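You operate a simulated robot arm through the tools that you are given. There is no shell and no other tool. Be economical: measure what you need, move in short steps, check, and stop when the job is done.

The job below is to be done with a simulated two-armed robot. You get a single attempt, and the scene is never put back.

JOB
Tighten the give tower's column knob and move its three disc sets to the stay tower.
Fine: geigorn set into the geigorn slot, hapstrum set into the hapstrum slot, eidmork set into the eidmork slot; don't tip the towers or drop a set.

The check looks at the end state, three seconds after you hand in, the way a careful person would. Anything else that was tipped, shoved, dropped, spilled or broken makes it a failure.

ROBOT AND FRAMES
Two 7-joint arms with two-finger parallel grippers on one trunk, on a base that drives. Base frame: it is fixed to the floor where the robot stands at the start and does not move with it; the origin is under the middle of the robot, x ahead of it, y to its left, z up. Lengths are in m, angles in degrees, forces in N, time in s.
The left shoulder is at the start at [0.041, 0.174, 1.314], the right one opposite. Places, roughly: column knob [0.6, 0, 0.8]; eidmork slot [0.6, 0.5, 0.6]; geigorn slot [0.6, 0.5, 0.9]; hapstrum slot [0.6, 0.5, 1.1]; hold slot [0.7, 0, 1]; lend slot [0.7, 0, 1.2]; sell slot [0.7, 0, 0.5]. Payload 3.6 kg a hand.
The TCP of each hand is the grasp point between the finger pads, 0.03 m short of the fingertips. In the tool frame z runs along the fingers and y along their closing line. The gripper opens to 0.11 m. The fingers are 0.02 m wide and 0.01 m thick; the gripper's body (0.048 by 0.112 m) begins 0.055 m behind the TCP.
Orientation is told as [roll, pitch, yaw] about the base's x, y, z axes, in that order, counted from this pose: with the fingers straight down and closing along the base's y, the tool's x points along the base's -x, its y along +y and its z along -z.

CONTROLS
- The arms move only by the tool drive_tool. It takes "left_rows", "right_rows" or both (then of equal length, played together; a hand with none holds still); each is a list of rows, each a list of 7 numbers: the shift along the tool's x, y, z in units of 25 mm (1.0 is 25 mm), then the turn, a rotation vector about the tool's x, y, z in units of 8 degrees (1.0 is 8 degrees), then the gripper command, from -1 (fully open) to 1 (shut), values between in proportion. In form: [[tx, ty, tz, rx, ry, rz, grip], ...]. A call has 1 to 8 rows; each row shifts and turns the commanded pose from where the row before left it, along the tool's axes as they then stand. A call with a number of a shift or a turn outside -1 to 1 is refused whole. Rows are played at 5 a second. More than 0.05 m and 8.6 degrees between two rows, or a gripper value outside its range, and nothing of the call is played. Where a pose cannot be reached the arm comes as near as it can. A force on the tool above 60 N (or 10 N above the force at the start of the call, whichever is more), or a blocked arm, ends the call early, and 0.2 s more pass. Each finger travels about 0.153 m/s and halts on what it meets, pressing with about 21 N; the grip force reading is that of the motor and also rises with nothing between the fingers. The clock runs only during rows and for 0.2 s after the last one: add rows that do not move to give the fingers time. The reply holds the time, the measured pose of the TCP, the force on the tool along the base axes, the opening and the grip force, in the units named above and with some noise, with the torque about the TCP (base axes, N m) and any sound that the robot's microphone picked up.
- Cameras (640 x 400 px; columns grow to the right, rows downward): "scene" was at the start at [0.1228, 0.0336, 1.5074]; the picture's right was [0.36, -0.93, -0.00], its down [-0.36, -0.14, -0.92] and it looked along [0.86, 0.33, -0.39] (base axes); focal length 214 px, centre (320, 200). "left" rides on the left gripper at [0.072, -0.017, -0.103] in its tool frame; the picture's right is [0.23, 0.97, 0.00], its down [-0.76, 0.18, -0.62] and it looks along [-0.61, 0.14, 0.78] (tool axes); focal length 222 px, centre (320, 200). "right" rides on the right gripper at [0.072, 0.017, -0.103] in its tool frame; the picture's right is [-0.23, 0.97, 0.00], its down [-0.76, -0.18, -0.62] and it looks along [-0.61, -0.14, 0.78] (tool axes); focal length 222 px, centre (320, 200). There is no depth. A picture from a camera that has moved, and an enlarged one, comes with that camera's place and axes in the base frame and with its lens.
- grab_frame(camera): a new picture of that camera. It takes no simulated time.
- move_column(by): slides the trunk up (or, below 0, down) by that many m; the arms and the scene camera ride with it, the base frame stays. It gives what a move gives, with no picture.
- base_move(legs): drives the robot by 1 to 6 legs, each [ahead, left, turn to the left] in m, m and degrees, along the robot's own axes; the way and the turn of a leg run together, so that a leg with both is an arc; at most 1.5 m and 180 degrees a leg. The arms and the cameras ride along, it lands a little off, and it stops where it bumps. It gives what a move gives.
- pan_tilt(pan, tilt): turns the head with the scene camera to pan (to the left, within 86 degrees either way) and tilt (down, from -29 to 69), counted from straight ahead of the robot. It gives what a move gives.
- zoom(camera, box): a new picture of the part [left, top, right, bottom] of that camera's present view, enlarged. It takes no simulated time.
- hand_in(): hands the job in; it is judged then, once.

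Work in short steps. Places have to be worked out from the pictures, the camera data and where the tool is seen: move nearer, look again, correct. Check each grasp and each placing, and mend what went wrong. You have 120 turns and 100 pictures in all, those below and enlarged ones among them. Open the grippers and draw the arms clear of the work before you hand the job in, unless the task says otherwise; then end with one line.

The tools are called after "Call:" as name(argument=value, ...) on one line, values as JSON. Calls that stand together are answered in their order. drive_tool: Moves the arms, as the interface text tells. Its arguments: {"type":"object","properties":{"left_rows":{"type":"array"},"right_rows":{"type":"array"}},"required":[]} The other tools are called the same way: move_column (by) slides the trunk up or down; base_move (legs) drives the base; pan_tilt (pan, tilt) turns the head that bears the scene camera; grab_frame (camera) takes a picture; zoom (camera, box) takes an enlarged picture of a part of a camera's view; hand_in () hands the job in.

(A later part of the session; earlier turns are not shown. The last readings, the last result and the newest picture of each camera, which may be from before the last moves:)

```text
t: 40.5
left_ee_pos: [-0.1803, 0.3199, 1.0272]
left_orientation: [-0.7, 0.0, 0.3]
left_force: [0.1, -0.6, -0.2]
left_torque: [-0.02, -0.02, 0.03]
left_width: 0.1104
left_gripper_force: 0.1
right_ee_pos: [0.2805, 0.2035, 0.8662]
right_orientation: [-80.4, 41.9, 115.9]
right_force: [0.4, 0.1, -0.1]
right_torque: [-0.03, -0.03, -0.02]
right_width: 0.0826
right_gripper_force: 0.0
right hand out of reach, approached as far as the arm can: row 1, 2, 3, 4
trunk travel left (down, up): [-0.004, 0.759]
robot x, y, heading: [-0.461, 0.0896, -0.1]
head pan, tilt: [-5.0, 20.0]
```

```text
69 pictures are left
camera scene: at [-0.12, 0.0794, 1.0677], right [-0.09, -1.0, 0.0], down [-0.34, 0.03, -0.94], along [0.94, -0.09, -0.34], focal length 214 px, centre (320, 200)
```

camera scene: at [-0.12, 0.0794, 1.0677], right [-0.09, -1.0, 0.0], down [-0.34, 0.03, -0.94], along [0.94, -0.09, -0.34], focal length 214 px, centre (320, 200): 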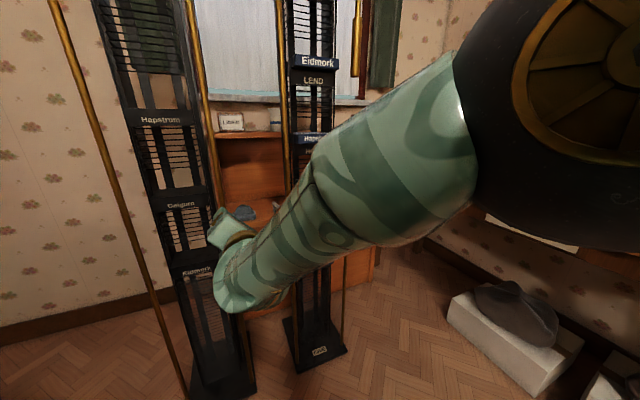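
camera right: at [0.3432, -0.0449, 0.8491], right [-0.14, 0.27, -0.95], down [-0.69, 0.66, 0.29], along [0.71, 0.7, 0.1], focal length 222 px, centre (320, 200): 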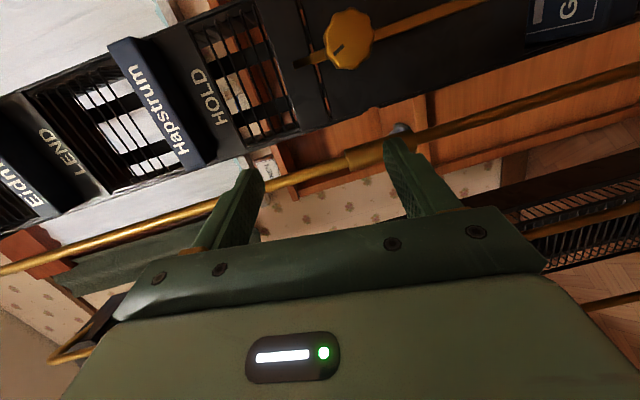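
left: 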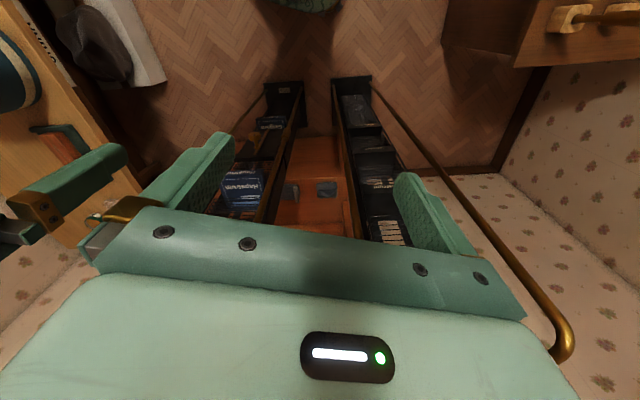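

The arm is folded with the elbow up and the wrist too near the shoulder. I back the robot up, undo the extra roll and extend the hand well forward.

Call:
base_move(legs=[[-0.25, 0, 0]])

Call:
drive_tool(right_rows=[[0, 0, 0.5, 0, 0, 1, -0.5], [0, 0, 0.5, 0, 0, 1, -0.5], [0, 0, 0.5, 0, 0, 1, -0.5], [0, 0, 0.5, 0, 0, 1, -0.5], [0, 0, 0.8, 0, 0, 1, -0.5], [0, 0, 1, 0, 0, 0.4, -0.5], [0, 0, 1, 0, 0, 0, -0.5], [0, 0, 1, 0, 0, 0, -0.5]])

Call:
grab_frame(camera="scene")

```text
t: 42.4
left_ee_pos: [-0.4385, 0.3192, 1.0273]
left_orientation: [-0.7, 0.0, 0.4]
left_force: [0.1, 0.0, -0.1]
left_torque: [0.03, 0.0, -0.01]
left_width: 0.1098
left_gripper_force: 0.1
right_ee_pos: [0.0227, 0.205, 0.8664]
right_orientation: [-80.4, 41.9, 115.6]
right_force: [-0.5, 0.5, 0.5]
right_torque: [0.02, 0.01, -0.01]
right_width: 0.0827
right_gripper_force: 0.1
trunk travel left (down, up): [-0.004, 0.759]
robot x, y, heading: [-0.7135, 0.0898, -0.2]
head pan, tilt: [-5.0, 20.0]
```

```text
t: 44.1
left_ee_pos: [-0.4376, 0.3202, 1.0277]
left_orientation: [-0.7, 0.1, 0.3]
left_force: [-0.3, 0.6, -0.2]
left_torque: [0.02, 0.04, 0.0]
left_width: 0.1098
left_gripper_force: 0.1
right_ee_pos: [0.1516, 0.2433, 0.8471]
right_orientation: [-83.0, -0.9, 109.3]
right_force: [0.2, -0.2, -0.3]
right_torque: [0.01, 0.0, -0.02]
right_width: 0.0824
right_gripper_force: 0.0
right hand out of reach, approached as far as the arm can: row 8
trunk travel left (down, up): [-0.004, 0.759]
robot x, y, heading: [-0.7166, 0.0908, -0.2]
head pan, tilt: [-5.0, 20.0]
```

```text
68 pictures are left
camera scene: at [-0.3775, 0.0801, 1.0678], right [-0.09, -1.0, 0.0], down [-0.34, 0.03, -0.94], along [0.94, -0.09, -0.34], focal length 214 px, centre (320, 200)
```

scene: 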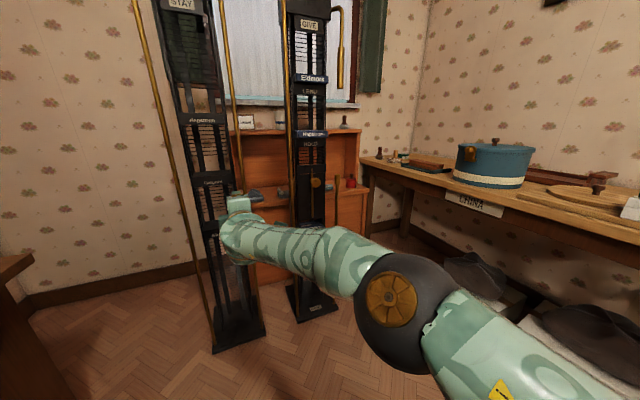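

The arm is now in a much better elbow-low posture. I test moving right from here.

Call:
drive_tool(right_rows=[[1, 0, 0, 0, 0, 0, -0.5], [1, 0, 0, 0, 0, 0, -0.5], [1, 0, 0, 0, 0, 0, -0.5], [1, 0, 0, 0, 0, 0, -0.5]])

Call:
drive_tool(right_rows=[[0, 0, 0, 0, -1, 0, -0.5], [0, 0, 0, 0, -1, 0, -0.5], [0, 0, 0, 0, -1, 0, -0.5]])

```text
t: 45.1
left_ee_pos: [-0.4387, 0.3203, 1.0273]
left_orientation: [-0.8, -0.1, 0.5]
left_force: [-0.3, -1.2, -0.5]
left_torque: [0.03, -0.03, 0.03]
left_width: 0.1098
left_gripper_force: 0.0
right_ee_pos: [0.1818, 0.1558, 0.8483]
right_orientation: [-82.9, -0.8, 109.1]
right_force: [-0.5, 0.3, -1.6]
right_torque: [-0.03, 0.03, 0.03]
right_width: 0.0824
right_gripper_force: 0.1
right hand out of reach, approached as far as the arm can: row 4
trunk travel left (down, up): [-0.004, 0.759]
robot x, y, heading: [-0.717, 0.0913, -0.1]
head pan, tilt: [-5.0, 20.0]
```

```text
t: 46.0
left_ee_pos: [-0.4386, 0.3204, 1.0262]
left_orientation: [-0.7, 0.0, 0.3]
left_force: [-0.2, 0.4, 0.1]
left_torque: [0.0, -0.01, -0.01]
left_width: 0.11
left_gripper_force: 0.0
right_ee_pos: [0.1876, 0.1522, 0.851]
right_orientation: [-81.7, -4.1, 129.2]
right_force: [0.6, 0.6, -0.1]
right_torque: [0.02, -0.02, 0.05]
right_width: 0.0826
right_gripper_force: 0.0
right hand out of reach, approached as far as the arm can: row 1
trunk travel left (down, up): [-0.004, 0.759]
robot x, y, heading: [-0.714, 0.0871, -0.3]
head pan, tilt: [-5.0, 20.0]
```

That works. I level the small downward tilt and move further right.

Call:
drive_tool(right_rows=[[0, 0, 0, 0.5, 0, -0.25, -0.5], [0, 0, 0, 0.5, 0, -0.25, -0.5], [0.8, 0, 0.6, 0, 0, 0, -0.5], [0.8, 0, 0.6, 0, 0, 0, -0.5], [0.8, 0, 0.6, 0, 0, 0, -0.5]])

Call:
grab_frame(camera="scene")

```text
t: 47.1
left_ee_pos: [-0.4383, 0.3202, 1.0275]
left_orientation: [-0.8, 0.0, 0.3]
left_force: [0.4, 0.1, -0.7]
left_torque: [0.01, -0.01, -0.02]
left_width: 0.11
left_gripper_force: 0.0
right_ee_pos: [0.2077, 0.1393, 0.8867]
right_orientation: [-89.7, -0.2, 129.4]
right_force: [0.5, -0.4, -0.1]
right_torque: [-0.01, 0.03, -0.03]
right_width: 0.0825
right_gripper_force: 0.0
right hand out of reach, approached as far as the arm can: row 1, 3, 4, 5
trunk travel left (down, up): [-0.004, 0.759]
robot x, y, heading: [-0.7157, 0.0893, -0.3]
head pan, tilt: [-5.0, 20.0]
```

```text
67 pictures are left
camera scene: at [-0.3773, 0.0806, 1.0677], right [-0.09, -1.0, 0.0], down [-0.34, 0.03, -0.94], along [0.94, -0.09, -0.34], focal length 214 px, centre (320, 200)
```

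scene: 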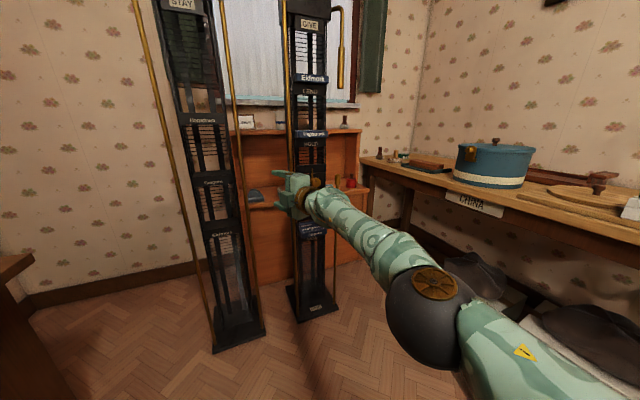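

Elbow is now below the hand. I test moving straight down to knob height and slightly forward from this posture.

Call:
drive_tool(right_rows=[[0, 0.6, 0, 0, 0, 0, -0.5], [0, 0.6, 0, 0, 0, 0, -0.5], [0, 0.6, 0, 0, 0, 0, -0.5], [0, 0.6, 0, 0, 0, 0, -0.5]])

Call:
drive_tool(right_rows=[[0, 0, -0.8, 0, 0, 0, -0.5], [0, 0, -0.8, 0, 0, 0, -0.5], [0, 0, -0.8, 0, 0, 0, -0.5], [0, 0, -0.8, 0, 0, 0, -0.5], [0, 0.6, 0, 0, 0, 0, -0.5], [0, 0.6, 0, 0, 0, 0, -0.5], [0, 0.6, 0, 0, 0, 0, -0.5]])

Call:
grab_frame(camera="scene")

```text
t: 48.1
left_ee_pos: [-0.4377, 0.3206, 1.0273]
left_orientation: [-0.6, 0.0, 0.5]
left_force: [-0.2, 0.1, 0.4]
left_torque: [0.01, 0.01, 0.0]
left_width: 0.1099
left_gripper_force: 0.0
right_ee_pos: [0.2082, 0.1384, 0.8799]
right_orientation: [-89.5, -0.2, 129.6]
right_force: [-0.4, 0.7, 0.3]
right_torque: [0.01, -0.01, -0.02]
right_width: 0.0825
right_gripper_force: 0.0
right hand out of reach, approached as far as the arm can: row 1, 2, 3, 4
trunk travel left (down, up): [-0.004, 0.759]
robot x, y, heading: [-0.7152, 0.0863, -0.1]
head pan, tilt: [-5.0, 20.0]
```

```text
t: 49.8
left_ee_pos: [-0.4372, 0.3194, 1.0267]
left_orientation: [-0.7, 0.0, 0.3]
left_force: [0.0, -0.8, -0.6]
left_torque: [0.01, -0.02, 0.03]
left_width: 0.1099
left_gripper_force: 0.0
right_ee_pos: [0.2125, 0.1217, 0.8784]
right_orientation: [-89.5, -0.2, 129.5]
right_force: [0.6, 0.4, -0.5]
right_torque: [0.0, 0.0, -0.01]
right_width: 0.0824
right_gripper_force: 0.0
right hand out of reach, approached as far as the arm can: row 1, 2, 3, 4, 5, 6, 7
trunk travel left (down, up): [-0.004, 0.759]
robot x, y, heading: [-0.7144, 0.0886, -0.6]
head pan, tilt: [-5.0, 20.0]
```

```text
66 pictures are left
camera scene: at [-0.3772, 0.0803, 1.0677], right [-0.09, -1.0, 0.0], down [-0.34, 0.03, -0.94], along [0.94, -0.09, -0.34], focal length 214 px, centre (320, 200)
```

scene: 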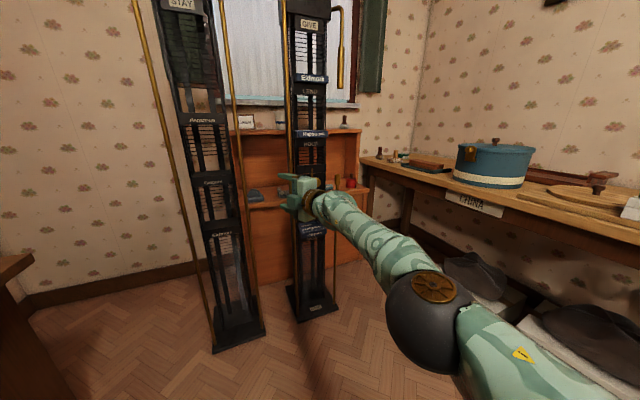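

Since the arm can hang low with the tool pitched down, I try a different route: pitch the nose down ~40°, lower the hand well below, then pitch up there so that the elbow stays down.

Call:
drive_tool(right_rows=[[0, 0, 0, -1, 0, 0, -0.5], [0, 0.3, 0, -1, 0, 0, -0.5], [0, 0.5, 0.2, -1, 0, 0, -0.5], [0, 0.5, 0.3, -1, 0, 0, -0.5], [0, 0.6, 0.4, -1, 0, 0, -0.5], [0, 0.77, 0.64, 0, 0, 0, -0.5], [0, 0.77, 0.64, 0, 0, 0, -0.5], [0, 0.77, 0.64, 0, 0, 0, -0.5]])

Call:
drive_tool(right_rows=[[0, 0.77, 0.64, 0, 0, 0, -0.5], [0, 0.77, 0.64, 0, 0, 0, -0.5], [0, 0.77, 0.64, 0, 0, 0, -0.5], [0, 0.77, 0.64, 0, 0, 0, -0.5], [0, 0.77, 0.64, 0, 0, 0, -0.5]])

Call:
grab_frame(camera="scene")

```text
t: 51.5
left_ee_pos: [-0.4376, 0.32, 1.0268]
left_orientation: [-0.7, -0.1, 0.2]
left_force: [-0.1, -0.5, 0.2]
left_torque: [-0.03, 0.0, 0.0]
left_width: 0.1099
left_gripper_force: 0.0
right_ee_pos: [0.187, 0.0556, 0.7635]
right_orientation: [-52.4, -1.4, 131.5]
right_force: [1.1, 0.3, -0.5]
right_torque: [0.0, 0.0, -0.06]
right_width: 0.0825
right_gripper_force: 0.0
right hand out of reach, approached as far as the arm can: row 2, 3, 4, 5, 6, 7, 8
trunk travel left (down, up): [-0.004, 0.759]
robot x, y, heading: [-0.7185, 0.0881, -0.4]
head pan, tilt: [-5.0, 20.0]
```

```text
t: 52.8
left_ee_pos: [-0.4378, 0.3196, 1.0266]
left_orientation: [-0.7, 0.0, 0.4]
left_force: [0.8, 0.2, 0.0]
left_torque: [0.02, 0.02, 0.03]
left_width: 0.1099
left_gripper_force: 0.1
right_ee_pos: [0.1796, 0.0574, 0.6629]
right_orientation: [-52.1, -0.9, 131.0]
right_force: [0.6, -0.6, 0.7]
right_torque: [-0.01, -0.03, 0.01]
right_width: 0.0826
right_gripper_force: 0.1
right hand out of reach, approached as far as the arm can: row 1, 2, 3, 5
trunk travel left (down, up): [-0.004, 0.759]
robot x, y, heading: [-0.7146, 0.0918, -0.2]
head pan, tilt: [-5.0, 20.0]
```

```text
65 pictures are left
camera scene: at [-0.3768, 0.0805, 1.0675], right [-0.09, -1.0, 0.0], down [-0.34, 0.03, -0.94], along [0.94, -0.09, -0.34], focal length 214 px, centre (320, 200)
```

scene: 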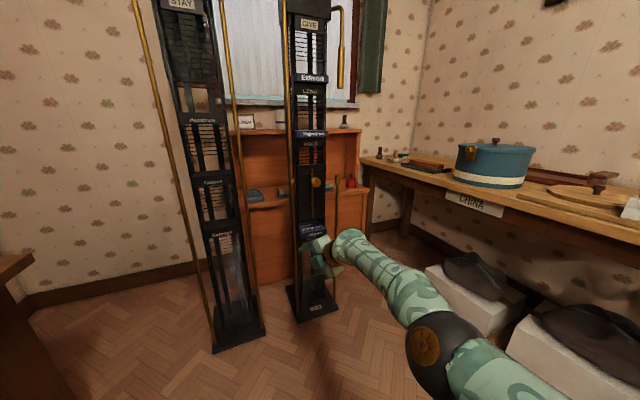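

It goes down now. I keep lowering and then pitch up gradually.

Call:
drive_tool(right_rows=[[0, 0.77, 0.64, 0, 0, 0, -0.5], [0, 0.77, 0.64, 0, 0, 0, -0.5], [0, 0.77, 0.64, 0, 0, 0, -0.5], [0, 0, 0, 1, 0, 0, -0.5], [0, 0, 0, 1, 0, 0, -0.5], [0, 0, 0, 1, 0, 0, -0.5], [0, 0, 0, 1, 0, 0, -0.5], [0, 0, 0, 0.7, 0, 0, -0.5]])

Call:
grab_frame(camera="scene")

```text
t: 54.5
left_ee_pos: [-0.438, 0.3197, 1.0262]
left_orientation: [-0.6, 0.1, 0.2]
left_force: [-0.4, 0.4, 0.3]
left_torque: [0.04, -0.03, -0.01]
left_width: 0.1101
left_gripper_force: 0.0
right_ee_pos: [0.1746, 0.0567, 0.5999]
right_orientation: [-66.4, -0.9, 131.2]
right_force: [0.6, 0.5, 0.3]
right_torque: [0.03, -0.01, 0.0]
right_width: 0.0825
right_gripper_force: 0.1
right hand out of reach, approached as far as the arm can: row 1, 2, 3, 5, 6, 7, 8
trunk travel left (down, up): [-0.004, 0.759]
robot x, y, heading: [-0.7193, 0.0871, -0.3]
head pan, tilt: [-5.0, 20.0]
```

```text
64 pictures are left
camera scene: at [-0.3772, 0.0797, 1.0677], right [-0.09, -1.0, 0.0], down [-0.34, 0.03, -0.94], along [0.94, -0.09, -0.34], focal length 214 px, centre (320, 200)
```

scene: 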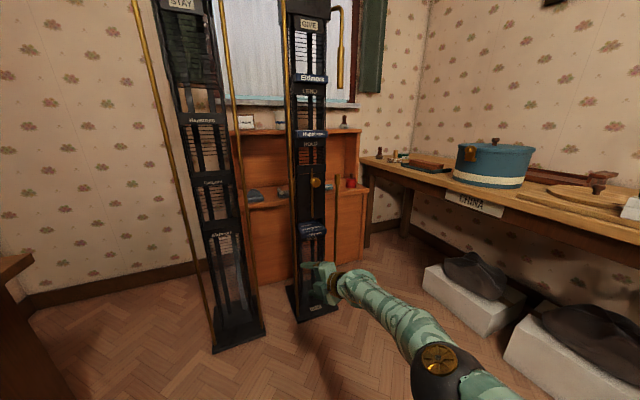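

Elbow is now low and out. I try retracting toward the body while pitching up to level.

Call:
drive_tool(right_rows=[[0, 0.2, -0.8, 0.5, 0, 0, -0.5], [0, 0.2, -0.8, 0.5, 0, 0, -0.5], [0, 0.2, -0.8, 0.5, 0, 0, -0.5], [0, 0.2, -0.8, 0.5, 0, 0, -0.5], [0, 0, -0.8, 0.5, 0, 0, -0.5], [0, 0, -0.8, 0.5, 0, 0, -0.5]])

Call:
drive_tool(right_rows=[[0, 0, 0, 0, 0, 0.8, -0.5], [0, 0, 0, 0, 0, 0.8, -0.5], [0, 0, 0, 0.5, 0, 0, -0.5], [0, 0, 0, 0.5, 0, 0, -0.5]])

Call:
grab_frame(camera="scene")

```text
t: 56.0
left_ee_pos: [-0.4372, 0.3207, 1.0268]
left_orientation: [-0.7, 0.0, 0.2]
left_force: [0.2, 0.3, 0.5]
left_torque: [-0.03, 0.01, 0.01]
left_width: 0.11
left_gripper_force: 0.1
right_ee_pos: [0.1774, 0.0632, 0.6197]
right_orientation: [-69.5, -1.5, 131.2]
right_force: [-0.4, -0.7, 0.2]
right_torque: [0.01, 0.02, -0.01]
right_width: 0.0827
right_gripper_force: 0.1
right hand out of reach, approached as far as the arm can: row 1, 2, 3, 4, 5, 6
trunk travel left (down, up): [-0.004, 0.759]
robot x, y, heading: [-0.7161, 0.0901, -0.1]
head pan, tilt: [-5.0, 20.0]
```

```text
t: 57.0
left_ee_pos: [-0.4385, 0.319, 1.0272]
left_orientation: [-0.7, 0.0, 0.4]
left_force: [-0.1, 0.0, -1.2]
left_torque: [0.01, 0.01, -0.01]
left_width: 0.1099
left_gripper_force: 0.1
right_ee_pos: [0.1774, 0.0632, 0.6206]
right_orientation: [-73.0, -13.6, 126.6]
right_force: [-0.2, 0.4, 0.7]
right_torque: [0.02, 0.02, -0.03]
right_width: 0.0823
right_gripper_force: 0.0
right hand out of reach, approached as far as the arm can: row 4
trunk travel left (down, up): [-0.004, 0.759]
robot x, y, heading: [-0.7158, 0.09, -0.3]
head pan, tilt: [-5.0, 20.0]
```

```text
63 pictures are left
camera scene: at [-0.3773, 0.0803, 1.0677], right [-0.09, -1.0, 0.0], down [-0.34, 0.03, -0.94], along [0.94, -0.09, -0.34], focal length 214 px, centre (320, 200)
```

scene: 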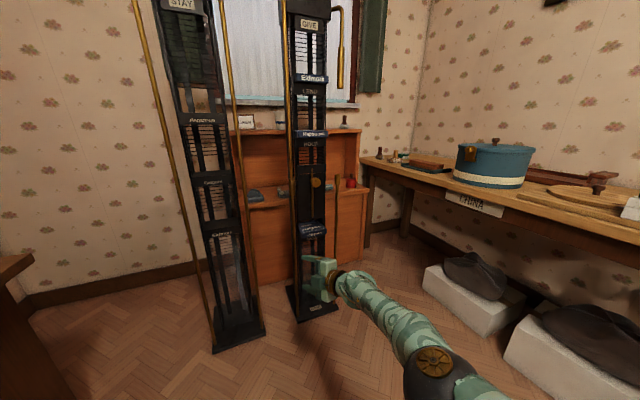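

Rolling positive relieved the limit, so the neutral roll for a low-elbow arm is the opposite one (camera left/up). I roll the hand by +180° in free air.

Call:
drive_tool(right_rows=[[0, 0, 0, 0, 0, 1, -0.5], [0, 0, 0, 0, 0, 1, -0.5], [0, 0, 0, 0, 0, 1, -0.5], [0, 0, 0, 0, 0, 1, -0.5], [0, 0, 0, 0, 0, 1, -0.5], [0, 0, 0, 0, 0, 1, -0.5], [0, 0, 0, 0, 0, 1, -0.5], [0, 0, 0, 0, 0, 1, -0.5]])

Call:
drive_tool(right_rows=[[0, 0, 0, 0, 0, 1, -0.5], [0, 0, 0, 0, 0, 1, -0.5], [0, 0, 0, 0, 0, 1, -0.5], [0, 0, 0, 0, 0, 1, -0.5], [0, 0, 0, 0, 0, 1, -0.5], [0, 0, 0, 0, 0, 1, -0.5], [0, 0, 0, 0, 0, 1, -0.5], [0, 0, 0, 0, 0, 1, -0.5]])

Call:
drive_tool(right_rows=[[0, 0, 0, 0, 0, 1, -0.5], [0, 0, 0, 0, 0, 1, -0.5], [0, 0, 0, 0, 0, 1, -0.5], [0, 0, 0, 0, 0, 1, -0.5], [0, 0, 0, 0, 0, 0.6, -0.5]])

Call:
grab_frame(camera="scene")

```text
t: 58.8
left_ee_pos: [-0.4372, 0.3201, 1.0276]
left_orientation: [-0.6, 0.0, 0.4]
left_force: [-0.9, 0.1, 0.1]
left_torque: [0.04, -0.01, -0.01]
left_width: 0.1099
left_gripper_force: 0.1
right_ee_pos: [0.1786, 0.0646, 0.6192]
right_orientation: [-34.3, -69.8, 76.7]
right_force: [0.8, 0.5, -0.4]
right_torque: [0.0, -0.03, 0.02]
right_width: 0.0823
right_gripper_force: 0.1
trunk travel left (down, up): [-0.004, 0.759]
robot x, y, heading: [-0.7177, 0.0894, 0.2]
head pan, tilt: [-5.0, 20.0]
```

```text
t: 60.5
left_ee_pos: [-0.4378, 0.3196, 1.0259]
left_orientation: [-0.7, -0.1, 0.4]
left_force: [-0.5, 0.3, 0.4]
left_torque: [0.02, -0.01, -0.02]
left_width: 0.1101
left_gripper_force: 0.1
right_ee_pos: [0.1783, 0.0639, 0.6192]
right_orientation: [69.4, -36.0, -36.8]
right_force: [-0.5, -0.5, 0.3]
right_torque: [0.0, 0.02, -0.03]
right_width: 0.0826
right_gripper_force: 0.0
trunk travel left (down, up): [-0.004, 0.759]
robot x, y, heading: [-0.7176, 0.0929, -0.3]
head pan, tilt: [-5.0, 20.0]
```

```text
t: 61.8
left_ee_pos: [-0.4383, 0.319, 1.0274]
left_orientation: [-0.7, 0.0, 0.4]
left_force: [-0.1, -1.3, -0.2]
left_torque: [0.0, -0.02, -0.02]
left_width: 0.11
left_gripper_force: 0.0
right_ee_pos: [0.1787, 0.064, 0.6205]
right_orientation: [73.4, -0.8, -49.1]
right_force: [0.3, -0.5, 0.6]
right_torque: [0.0, 0.02, -0.03]
right_width: 0.0826
right_gripper_force: 0.1
trunk travel left (down, up): [-0.004, 0.759]
robot x, y, heading: [-0.7178, 0.0911, -0.1]
head pan, tilt: [-5.0, 20.0]
```

```text
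62 pictures are left
camera scene: at [-0.3772, 0.0803, 1.0677], right [-0.09, -1.0, 0.0], down [-0.34, 0.03, -0.94], along [0.94, -0.09, -0.34], focal length 214 px, centre (320, 200)
```

scene: 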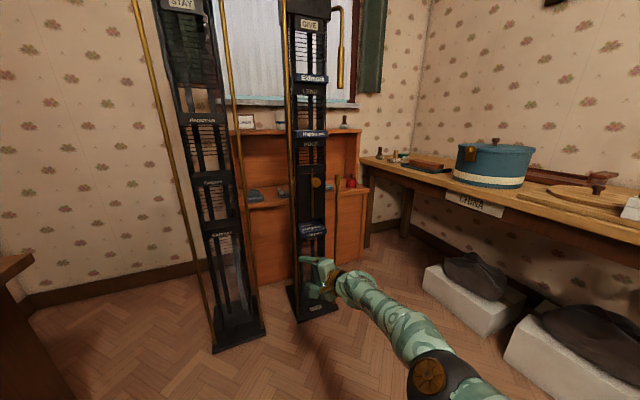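

Rolled without any limits. Now I pitch level and yaw the tool right to the towers' 18°.

Call:
drive_tool(right_rows=[[0, 0, 0, -0.7, 0, 0, -0.5], [0, 0, 0, -0.7, 0, 0, -0.5], [0, 0, 0, -0.68, 0, 0, -0.5], [0, 0, 0, 0, -0.7, 0, -0.5], [0, 0, 0, 0, -0.7, 0, -0.5], [0, 0, 0, 0, -0.7, 0, -0.5], [0, 0, 0, 0, -0.7, 0, -0.5]])

Call:
grab_frame(camera="right")

```text
t: 63.4
left_ee_pos: [-0.4371, 0.32, 1.0267]
left_orientation: [-0.8, 0.1, 0.4]
left_force: [0.6, 0.3, 0.8]
left_torque: [0.0, -0.01, 0.03]
left_width: 0.1102
left_gripper_force: 0.1
right_ee_pos: [0.1832, 0.0725, 0.627]
right_orientation: [90.6, -0.9, -71.4]
right_force: [0.1, -1.1, -0.1]
right_torque: [-0.03, -0.01, 0.01]
right_width: 0.0824
right_gripper_force: 0.1
right hand out of reach, approached as far as the arm can: row 2, 3, 4, 5, 6
trunk travel left (down, up): [-0.004, 0.759]
robot x, y, heading: [-0.7224, 0.0931, -0.1]
head pan, tilt: [-5.0, 20.0]
```

```text
61 pictures are left
camera right: at [0.0611, 0.1078, 0.6433], right [0.06, -0.2, 0.98], down [-0.35, -0.92, -0.17], along [0.94, -0.33, -0.13], focal length 222 px, centre (320, 200)
```

right: 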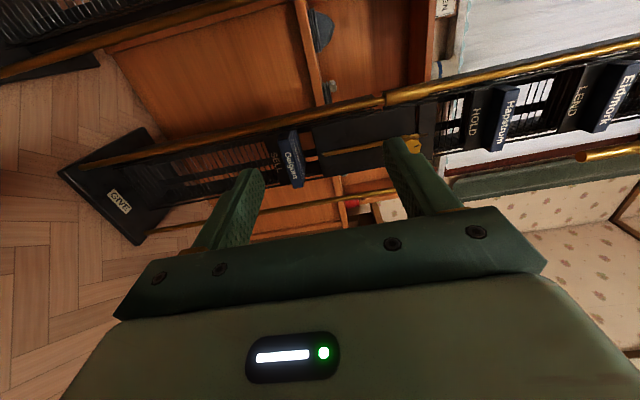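

Posture is now exact and free at z = 0.63. I raise to knob height and drive forward/right toward the pre-grasp.

Call:
drive_tool(right_rows=[[0, 0.9, 0, 0, 0, 0, -0.5], [0, 0.9, 0, 0, 0, 0, -0.5], [0, 0.9, 0, 0, 0, 0, -0.5], [0, 0.9, 0, 0, 0, 0, -0.5], [0, 0.9, 0, 0, 0, 0, -0.5], [0, 0.9, 0, 0, 0, 0, -0.5], [0, 0.9, 0, 0, 0, 0, -0.5], [0, 0.9, 0, 0, 0, 0, -0.5]])

Call:
base_move(legs=[[0.28, -0.09, 0]])

Call:
grab_frame(camera="right")

```text
t: 65.2
left_ee_pos: [-0.4383, 0.3202, 1.0272]
left_orientation: [-0.7, 0.0, 0.4]
left_force: [-0.5, -0.3, -0.8]
left_torque: [0.01, 0.0, -0.01]
left_width: 0.1099
left_gripper_force: 0.0
right_ee_pos: [0.231, 0.0907, 0.794]
right_orientation: [90.4, -0.9, -71.3]
right_force: [-0.3, 0.2, 0.3]
right_torque: [0.0, 0.0, 0.01]
right_width: 0.0825
right_gripper_force: 0.0
right hand out of reach, approached as far as the arm can: row 1, 2, 3, 4, 5, 6, 7, 8
trunk travel left (down, up): [-0.004, 0.759]
robot x, y, heading: [-0.7174, 0.0884, -0.1]
head pan, tilt: [-5.0, 20.0]
```

```text
t: 67.2
left_ee_pos: [-0.1631, 0.2287, 1.0272]
left_orientation: [-0.7, 0.0, 0.4]
left_force: [-0.1, -0.7, 0.4]
left_torque: [0.01, 0.02, 0.0]
left_width: 0.1102
left_gripper_force: 0.1
right_ee_pos: [0.5049, -0.0017, 0.7934]
right_orientation: [90.4, -0.9, -71.4]
right_force: [0.6, 0.4, 0.1]
right_torque: [-0.01, -0.02, 0.01]
right_width: 0.0825
right_gripper_force: 0.0
trunk travel left (down, up): [-0.004, 0.759]
robot x, y, heading: [-0.4436, -0.0041, -0.3]
head pan, tilt: [-5.0, 20.0]
```

```text
60 pictures are left
camera right: at [0.3825, 0.0346, 0.8079], right [0.06, -0.2, 0.98], down [-0.34, -0.92, -0.17], along [0.94, -0.33, -0.13], focal length 222 px, centre (320, 200)
```

right: 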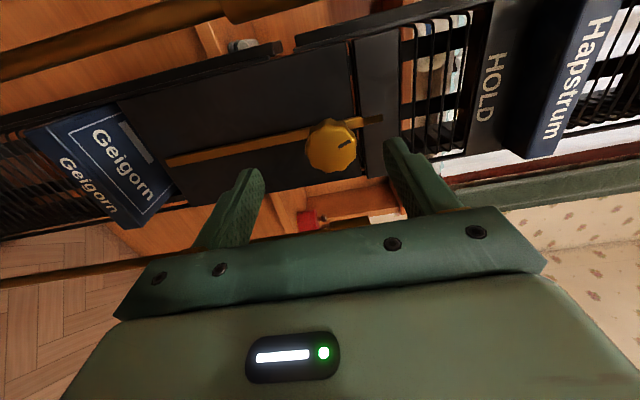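

The knob is about 7 cm ahead, 8 mm right and 8 mm up of the TCP. I close in with small arm moves.

Call:
drive_tool(right_rows=[[-0.15, 0.15, 0.6, 0, 0, 0, -0.5], [-0.15, 0.15, 0.6, 0, 0, 0, -0.5]])

Call:
grab_frame(camera="right")

```text
t: 67.8
left_ee_pos: [-0.162, 0.2277, 1.0278]
left_orientation: [-0.7, 0.1, 0.3]
left_force: [0.8, 0.0, 0.8]
left_torque: [-0.01, 0.01, 0.03]
left_width: 0.11
left_gripper_force: 0.0
right_ee_pos: [0.5108, -0.0091, 0.8058]
right_orientation: [90.3, -1.0, -71.3]
right_force: [0.4, 0.1, 0.1]
right_torque: [0.0, -0.03, 0.01]
right_width: 0.0827
right_gripper_force: 0.1
right hand out of reach, approached as far as the arm can: row 1, 2
trunk travel left (down, up): [-0.004, 0.759]
robot x, y, heading: [-0.4408, -0.002, -0.3]
head pan, tilt: [-5.0, 20.0]
```

```text
59 pictures are left
camera right: at [0.388, 0.027, 0.8199], right [0.06, -0.2, 0.98], down [-0.34, -0.92, -0.17], along [0.94, -0.33, -0.13], focal length 222 px, centre (320, 200)
```

right: 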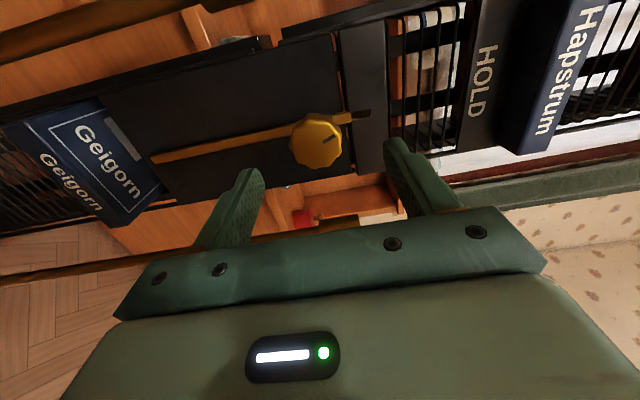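

The arm is near full stretch. I retract the hand 9 cm and drive the base forward along the tower axis instead to regain range.

Call:
drive_tool(right_rows=[[0, 0, -0.9, 0, 0, 0, -0.5], [0, 0, -0.9, 0, 0, 0, -0.5], [0, 0, -0.9, 0, 0, 0, -0.5], [0, 0, -0.9, 0, 0, 0, -0.5]])

Call:
base_move(legs=[[0.1, 0.03, 0]])

Call:
grab_frame(camera="right")

```text
t: 68.8
left_ee_pos: [-0.1636, 0.2274, 1.028]
left_orientation: [-0.6, -0.1, 0.3]
left_force: [-0.1, -0.7, 0.6]
left_torque: [0.02, 0.0, -0.01]
left_width: 0.11
left_gripper_force: 0.1
right_ee_pos: [0.4253, -0.0387, 0.8028]
right_orientation: [90.4, -1.0, -71.3]
right_force: [0.2, 0.6, -0.3]
right_torque: [0.03, 0.01, 0.0]
right_width: 0.0826
right_gripper_force: 0.1
right hand out of reach, approached as far as the arm can: row 1, 2
trunk travel left (down, up): [-0.004, 0.759]
robot x, y, heading: [-0.4379, -0.0009, -0.2]
head pan, tilt: [-5.0, 20.0]
```

```text
t: 69.9
left_ee_pos: [-0.0604, 0.257, 1.0264]
left_orientation: [-0.6, 0.1, 0.4]
left_force: [-0.2, 0.3, -0.1]
left_torque: [0.0, 0.01, 0.02]
left_width: 0.1101
left_gripper_force: 0.1
right_ee_pos: [0.528, -0.0092, 0.8024]
right_orientation: [90.4, -0.9, -71.3]
right_force: [0.4, -0.1, 0.5]
right_torque: [-0.02, -0.04, -0.01]
right_width: 0.0825
right_gripper_force: 0.2
trunk travel left (down, up): [-0.004, 0.759]
robot x, y, heading: [-0.3399, 0.0291, -0.2]
head pan, tilt: [-5.0, 20.0]
```

```text
58 pictures are left
camera right: at [0.4056, 0.0266, 0.8174], right [0.06, -0.2, 0.98], down [-0.34, -0.92, -0.17], along [0.94, -0.33, -0.13], focal length 222 px, centre (320, 200)
```

right: 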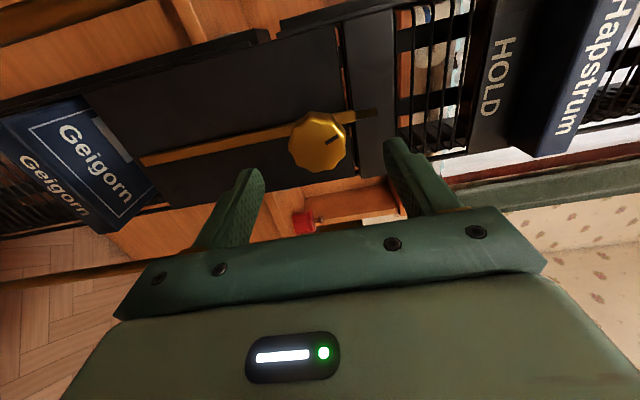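

The knob lies 4.7 cm ahead and 9 mm left, height matched. I move in 3.5 cm with the jaws open around it.

Call:
drive_tool(right_rows=[[0.35, 0, 0.2, 0, 0, 0, -0.5], [0, 0, 0.6, 0, 0, 0, -0.5], [0, 0, 0.6, 0, 0, 0, -0.5]])

Call:
grab_frame(camera="right")

```text
t: 70.7
left_ee_pos: [-0.0621, 0.2558, 1.0273]
left_orientation: [-0.7, 0.0, 0.5]
left_force: [0.0, 0.3, 0.5]
left_torque: [0.03, -0.03, -0.01]
left_width: 0.11
left_gripper_force: 0.0
right_ee_pos: [0.5594, 0.0107, 0.8034]
right_orientation: [90.4, -0.9, -71.3]
right_force: [0.2, -0.5, -0.4]
right_torque: [0.0, 0.0, 0.01]
right_width: 0.0825
right_gripper_force: 0.1
trunk travel left (down, up): [-0.004, 0.759]
robot x, y, heading: [-0.3399, 0.0259, -0.1]
head pan, tilt: [-5.0, 20.0]
```

```text
57 pictures are left
camera right: at [0.4358, 0.0466, 0.8185], right [0.06, -0.2, 0.98], down [-0.34, -0.92, -0.17], along [0.94, -0.33, -0.13], focal length 222 px, centre (320, 200)
```

right: 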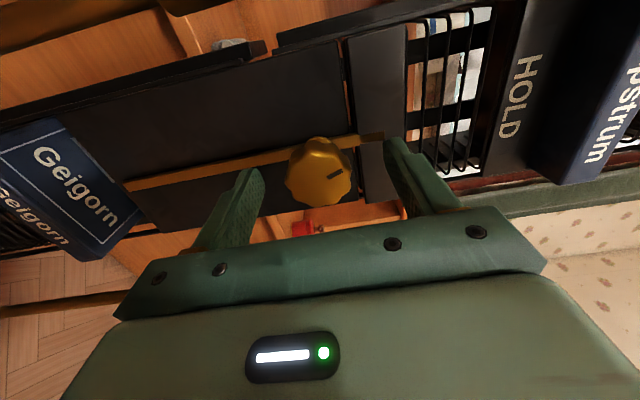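

Well centred; the face is ~1.8 cm beyond the TCP. I go in 8 mm more and close on it.

Call:
drive_tool(right_rows=[[0, 0, 0.32, 0, 0, 0, -0.5], [0, 0, 0, 0, 0, 0, 0], [0, 0, 0, 0, 0, 0, 1], [0, 0, 0, 0, 0, 0, 1], [0, 0, 0, 0, 0, 0, 1]])

Call:
grab_frame(camera="right")

```text
t: 71.9
left_ee_pos: [-0.0608, 0.2567, 1.0272]
left_orientation: [-0.6, 0.1, 0.4]
left_force: [0.0, 0.0, 0.0]
left_torque: [-0.02, -0.05, -0.03]
left_width: 0.1103
left_gripper_force: 0.1
right_ee_pos: [0.5672, 0.0142, 0.8008]
right_orientation: [90.2, -0.7, -71.2]
right_force: [-12.5, -1.8, 0.5]
right_torque: [-0.02, 0.67, -0.08]
right_width: 0.046
right_gripper_force: 21.7
trunk travel left (down, up): [-0.004, 0.759]
robot x, y, heading: [-0.3411, 0.0241, 0.1]
head pan, tilt: [-5.0, 20.0]
```

```text
56 pictures are left
camera right: at [0.4434, 0.0489, 0.8156], right [0.07, -0.2, 0.98], down [-0.34, -0.92, -0.17], along [0.94, -0.32, -0.13], focal length 222 px, centre (320, 200)
```

right: 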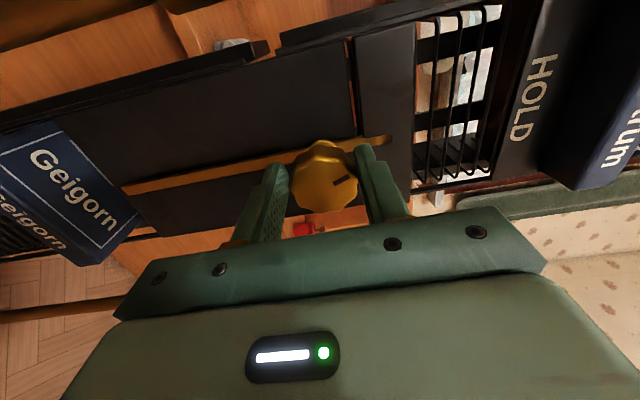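

Gripped at 46 mm. A slight press-back (12 N) shows tips touching the panel; I ease back 3 mm and turn clockwise.

Call:
drive_tool(right_rows=[[0, 0, -0.12, 0, 0, 0, 1], [0, 0, 0, 0, 0, 0.8, 1], [0, 0, 0, 0, 0, 0.8, 1], [0, 0, 0, 0, 0, 0.8, 1]])

Call:
grab_frame(camera="right")

```text
t: 72.9
left_ee_pos: [-0.0599, 0.2564, 1.0266]
left_orientation: [-0.6, 0.1, 0.4]
left_force: [0.8, 0.1, -0.7]
left_torque: [0.03, -0.01, 0.03]
left_width: 0.11
left_gripper_force: 0.1
right_ee_pos: [0.5643, 0.0131, 0.8038]
right_orientation: [90.4, 18.4, -71.0]
right_force: [12.0, 4.7, 0.8]
right_torque: [0.05, 0.1, 0.11]
right_width: 0.0455
right_gripper_force: 21.2
trunk travel left (down, up): [-0.004, 0.759]
robot x, y, heading: [-0.3405, 0.0273, -0.1]
head pan, tilt: [-5.0, 20.0]
```

```text
55 pictures are left
camera right: at [0.4444, 0.0394, 0.8417], right [0.16, -0.5, 0.85], down [-0.37, -0.83, -0.41], along [0.91, -0.25, -0.32], focal length 222 px, centre (320, 200)
```

right: 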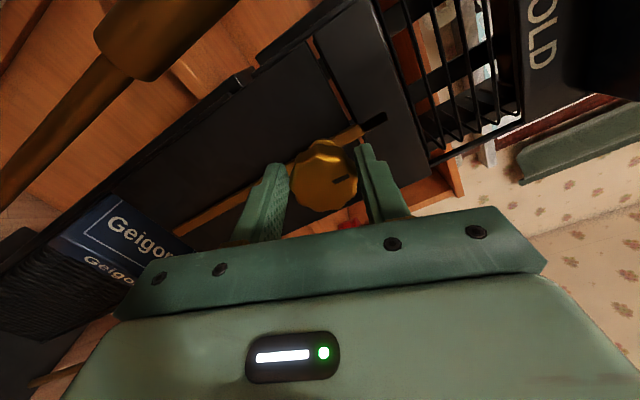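

The knob turns with the hand, torque low so far. I continue clockwise.

Call:
drive_tool(right_rows=[[0, 0, 0.07, 0, 0, 0.8, 1], [0, 0, 0, 0, 0, 0.8, 1], [0, 0, 0, 0, 0, 0.8, 1], [0, 0, 0, 0, 0, 0.8, 1], [0, 0, 0, 0, 0, 0.8, 1], [0, 0, 0, 0, 0, 0.8, 1]])

Call:
grab_frame(camera="right")

```text
t: 74.3
left_ee_pos: [-0.0633, 0.2547, 1.0291]
left_orientation: [-0.5, -0.1, 0.3]
left_force: [0.4, -0.6, 0.1]
left_torque: [0.01, -0.01, -0.01]
left_width: 0.11
left_gripper_force: 0.1
right_ee_pos: [0.565, 0.0068, 0.8085]
right_orientation: [91.5, 56.6, -70.5]
right_force: [12.8, -16.0, 25.7]
right_torque: [-0.08, -0.77, -0.4]
right_width: 0.0458
right_gripper_force: 20.9
trunk travel left (down, up): [-0.004, 0.759]
robot x, y, heading: [-0.3364, 0.024, -0.2]
head pan, tilt: [-5.0, 20.0]
```

```text
54 pictures are left
camera right: at [0.4557, -0.0012, 0.8768], right [0.29, -0.89, 0.34], down [-0.5, -0.45, -0.74], along [0.82, 0.04, -0.57], focal length 222 px, centre (320, 200)
```

right: 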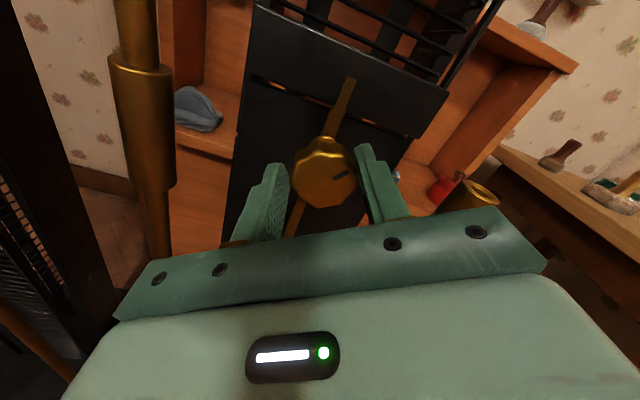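

57° turned; axial torque is only ~0.3 Nm with some side load. I relieve the side load by 4 mm and continue clockwise.

Call:
drive_tool(right_rows=[[0, 0.15, 0, 0, 0, 0.6, 1], [0, 0, 0, 0, 0, 0.8, 1], [0, 0, 0, 0, 0, 0.8, 1], [0, 0.08, 0, 0, 0, 0.8, 1], [0, 0, 0, 0, 0, 0.8, 1]])

Call:
grab_frame(camera="right")

```text
t: 75.5
left_ee_pos: [-0.063, 0.2545, 1.0285]
left_orientation: [-0.5, -0.1, 0.3]
left_force: [0.7, 0.0, -0.3]
left_torque: [-0.04, -0.01, -0.02]
left_width: 0.1101
left_gripper_force: 0.0
right_ee_pos: [0.5672, 0.0027, 0.8059]
right_orientation: [98.6, 87.3, -63.2]
right_force: [2.7, -27.9, 12.3]
right_torque: [-0.04, -0.59, -1.01]
right_width: 0.0455
right_gripper_force: 21.0
trunk travel left (down, up): [-0.004, 0.759]
robot x, y, heading: [-0.342, 0.0228, 0.0]
head pan, tilt: [-5.0, 20.0]
```

```text
53 pictures are left
camera right: at [0.4705, -0.0431, 0.8786], right [0.31, -0.93, -0.18], down [-0.63, -0.06, -0.77], along [0.71, 0.35, -0.61], focal length 222 px, centre (320, 200)
```

right: 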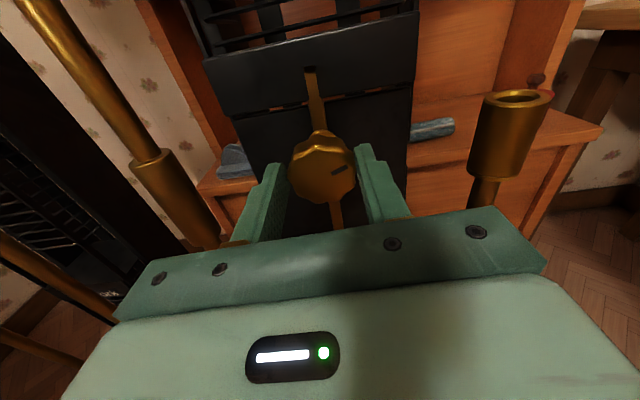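

About 88° turned; side load of 28 N suggests the hand drifted off the axis. I open to release the side load and look at the centring.

Call:
drive_tool(right_rows=[[0, 0, 0, 0, 0, 0, 0], [0, 0, 0, 0, 0, 0, -0.4], [0, 0, 0, 0, 0, 0, -0.4]])

Call:
grab_frame(camera="right")

```text
t: 76.3
left_ee_pos: [-0.0617, 0.2577, 1.0279]
left_orientation: [-0.7, 0.0, 0.5]
left_force: [-0.1, -0.1, 0.7]
left_torque: [0.01, 0.05, 0.01]
left_width: 0.1101
left_gripper_force: 0.0
right_ee_pos: [0.5667, 0.0099, 0.8061]
right_orientation: [98.0, 87.2, -63.1]
right_force: [-0.1, 0.4, -0.7]
right_torque: [0.03, 0.01, 0.02]
right_width: 0.0768
right_gripper_force: 0.1
trunk travel left (down, up): [-0.004, 0.759]
robot x, y, heading: [-0.3414, 0.0283, -0.1]
head pan, tilt: [-5.0, 20.0]
```

```text
52 pictures are left
camera right: at [0.4704, -0.0361, 0.8785], right [0.32, -0.93, -0.18], down [-0.63, -0.07, -0.77], along [0.71, 0.36, -0.61], focal length 222 px, centre (320, 200)
```

right: 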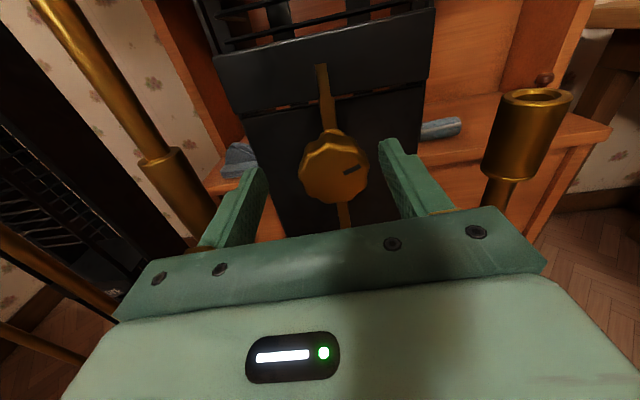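

The knob is 8 mm right of centre. I recentre, re-grip and keep turning clockwise.

Call:
drive_tool(right_rows=[[0, 0.3, 0, 0, 0, 0, -0.4], [0, 0, 0, 0, 0, 0, 1], [0, 0, 0, 0, 0, 0, 1], [0, 0, 0, 0, 0, 0.7, 1], [0, 0, 0, 0, 0, 0.7, 1], [0, 0, 0, 0, 0, 0.7, 1], [0, 0, 0, 0, 0, 0.7, 1]])

Call:
grab_frame(camera="right")

```text
t: 77.9
left_ee_pos: [-0.0609, 0.2566, 1.0267]
left_orientation: [-0.7, -0.1, 0.4]
left_force: [-0.3, -0.3, 0.2]
left_torque: [-0.02, 0.01, -0.02]
left_width: 0.1102
left_gripper_force: 0.2
right_ee_pos: [0.5697, 0.0001, 0.8065]
right_orientation: [-91.1, 70.4, 107.4]
right_force: [2.1, -0.2, 0.8]
right_torque: [-0.46, -0.16, -0.32]
right_width: 0.0457
right_gripper_force: 21.0
trunk travel left (down, up): [-0.004, 0.759]
robot x, y, heading: [-0.3379, 0.0291, -0.0]
head pan, tilt: [-5.0, 20.0]
```

```text
51 pictures are left
camera right: at [0.482, -0.0711, 0.8687], right [0.27, -0.8, -0.54], down [-0.72, 0.2, -0.66], along [0.64, 0.57, -0.52], focal length 222 px, centre (320, 200)
```

right: 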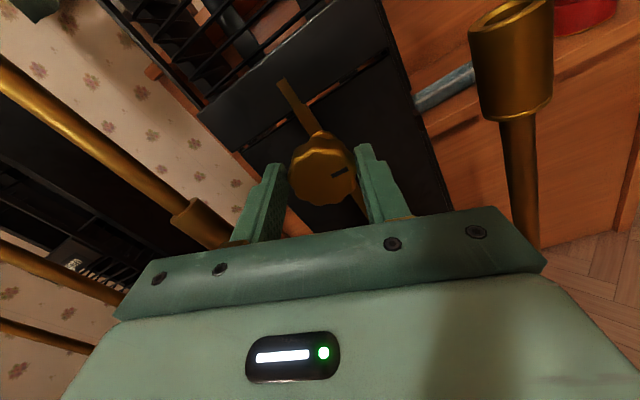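

No side load now; axial torque 0.49 Nm and rising. Continue clockwise.

Call:
drive_tool(right_rows=[[0, 0, 0, 0, 0, 0.7, 1], [0, 0, 0, 0, 0, 0.7, 1], [0, 0, 0, 0, 0, 0.7, 1], [0, 0, 0, 0, 0, 0.7, 1], [0, 0, 0, 0, 0, 0.7, 1], [0, 0, 0, 0, 0, 0.7, 1]])

Call:
grab_frame(camera="right")

```text
t: 79.3
left_ee_pos: [-0.0606, 0.2555, 1.0271]
left_orientation: [-0.7, 0.0, 0.5]
left_force: [-0.3, 0.1, -0.3]
left_torque: [0.0, 0.01, 0.05]
left_width: 0.1098
left_gripper_force: 0.1
right_ee_pos: [0.5697, -0.0004, 0.8025]
right_orientation: [-90.1, 36.8, 108.3]
right_force: [-1.7, -12.3, -0.4]
right_torque: [-0.17, 0.36, -0.62]
right_width: 0.0457
right_gripper_force: 20.4
trunk travel left (down, up): [-0.004, 0.759]
robot x, y, heading: [-0.3417, 0.0243, -0.3]
head pan, tilt: [-5.0, 20.0]
```

```text
50 pictures are left
camera right: at [0.4917, -0.0987, 0.8324], right [0.13, -0.38, -0.92], down [-0.82, 0.48, -0.32], along [0.56, 0.79, -0.25], focal length 222 px, centre (320, 200)
```

right: 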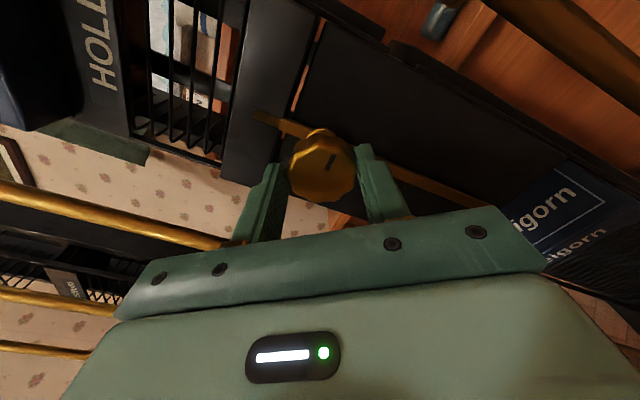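

The mark now stays put while the fingers slipped round the lobes: the knob appears to be at its stop. I turn a bit more to confirm it.

Call:
drive_tool(right_rows=[[0, 0, 0, 0, 0, 0, -0.2], [0, 0, 0, 0, 0, 0, -0.2], [0, 0, 0, 0, 0, 0, 1], [0, 0, 0, 0, 0, 0, 1], [0, 0, 0, 0, 0, 0.6, 1], [0, 0, 0, 0, 0, 0.6, 1], [0, 0, 0, 0, 0, 0.3, 1]])

Call:
zoom(camera="right", box=[220, 90, 420, 230])

```text
t: 80.9
left_ee_pos: [-0.0591, 0.2557, 1.0271]
left_orientation: [-0.6, 0.1, 0.2]
left_force: [1.2, -0.5, 1.1]
left_torque: [-0.03, -0.01, 0.0]
left_width: 0.11
left_gripper_force: 0.0
right_ee_pos: [0.5696, -0.0036, 0.8035]
right_orientation: [-90.3, 24.9, 108.2]
right_force: [4.4, -17.8, 0.0]
right_torque: [-0.77, 0.1, -0.8]
right_width: 0.0474
right_gripper_force: 20.6
trunk travel left (down, up): [-0.004, 0.759]
robot x, y, heading: [-0.3379, 0.0243, -0.4]
head pan, tilt: [-5.0, 20.0]
```

```text
2.86 times, centred on (320, 160) of right
camera zoom: at [0.4943, -0.1056, 0.8182], right [0.07, -0.19, -0.98], down [-0.83, 0.53, -0.16], along [0.55, 0.83, -0.12], focal length 635 px, centre (320, 314)
```

zoom: 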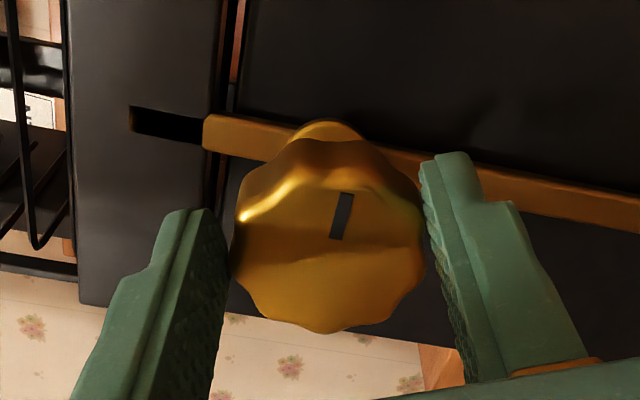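

The knob holds at its stop against 0.7 Nm, so it is tight. I release, retract 10 cm and roll the hand back to the camera-left posture.

Call:
drive_tool(right_rows=[[0, 0, 0, 0, 0, 0, -0.5], [0, 0, 0, 0, 0, 0, -0.5], [0, 0, -0.8, 0, 0, 0, -0.5], [0, 0, -1, 0, 0, 0, -0.5], [0, 0, -1, 0, 0, 0, -0.5], [0, 0, -1, 0, 0, 0, -0.5], [0, 0, -0.5, 0, 0, -1, -0.5], [0, 0, 0, 0, 0, -1, -0.5]])

Call:
drive_tool(right_rows=[[0, 0, 0, 0, 0, -1, -0.5], [0, 0, 0, 0, 0, -1, -0.5], [0, 0, 0, 0, 0, -1, -0.5], [0, 0, 0, 0, 0, -1, -0.5], [0, 0, 0, 0, 0, -1, -0.5], [0, 0, 0, 0, 0, -1, -0.5], [0, 0, 0, 0, 0, -1, -0.5], [0, 0, 0, 0, 0, -1, -0.5]])

Call:
drive_tool(right_rows=[[0, 0, 0, 0, 0, -1, -0.5], [0, 0, 0, 0, 0, -1, -0.5], [0, 0, 0, 0, 0, -1, -0.5], [0, 0, 0, 0, 0, -1, -0.5], [0, 0, 0, 0, 0, -0.4, -0.5]])

Call:
grab_frame(camera="right")

```text
t: 82.7
left_ee_pos: [-0.0608, 0.2569, 1.0264]
left_orientation: [-0.6, 0.0, 0.4]
left_force: [-0.1, 0.0, -0.2]
left_torque: [0.0, -0.01, -0.03]
left_width: 0.1103
left_gripper_force: 0.1
right_ee_pos: [0.4661, -0.0336, 0.8053]
right_orientation: [-90.6, 41.0, 108.4]
right_force: [0.6, 0.0, -0.2]
right_torque: [0.04, -0.01, 0.0]
right_width: 0.0825
right_gripper_force: 0.0
trunk travel left (down, up): [-0.004, 0.759]
robot x, y, heading: [-0.3443, 0.0246, -0.2]
head pan, tilt: [-5.0, 20.0]
```

```text
t: 84.5
left_ee_pos: [-0.062, 0.2566, 1.027]
left_orientation: [-0.6, 0.0, 0.5]
left_force: [-0.7, -0.3, -0.1]
left_torque: [-0.01, 0.0, -0.02]
left_width: 0.1099
left_gripper_force: 0.0
right_ee_pos: [0.4688, -0.0336, 0.8051]
right_orientation: [91.6, 74.9, -69.8]
right_force: [-1.2, -0.4, 0.6]
right_torque: [0.04, -0.03, 0.03]
right_width: 0.0826
right_gripper_force: 0.0
trunk travel left (down, up): [-0.004, 0.759]
robot x, y, heading: [-0.3426, 0.0247, -0.1]
head pan, tilt: [-5.0, 20.0]
```

```text
t: 85.7
left_ee_pos: [-0.0629, 0.2568, 1.0275]
left_orientation: [-0.6, 0.0, 0.4]
left_force: [0.7, -0.4, 0.5]
left_torque: [0.0, 0.02, 0.01]
left_width: 0.1099
left_gripper_force: 0.0
right_ee_pos: [0.4666, -0.0337, 0.8058]
right_orientation: [90.5, 39.8, -70.8]
right_force: [-0.5, 0.1, -0.4]
right_torque: [-0.01, 0.01, 0.0]
right_width: 0.0823
right_gripper_force: 0.0
trunk travel left (down, up): [-0.004, 0.759]
robot x, y, heading: [-0.3414, 0.0289, -0.0]
head pan, tilt: [-5.0, 20.0]
```

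```text
48 pictures are left
camera right: at [0.3524, -0.0243, 0.8641], right [0.25, -0.76, 0.6], down [-0.43, -0.64, -0.63], along [0.86, -0.1, -0.49], focal length 222 px, centre (320, 200)
```

right: 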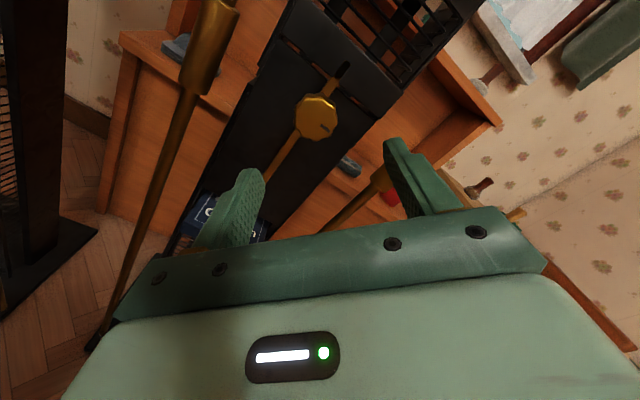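

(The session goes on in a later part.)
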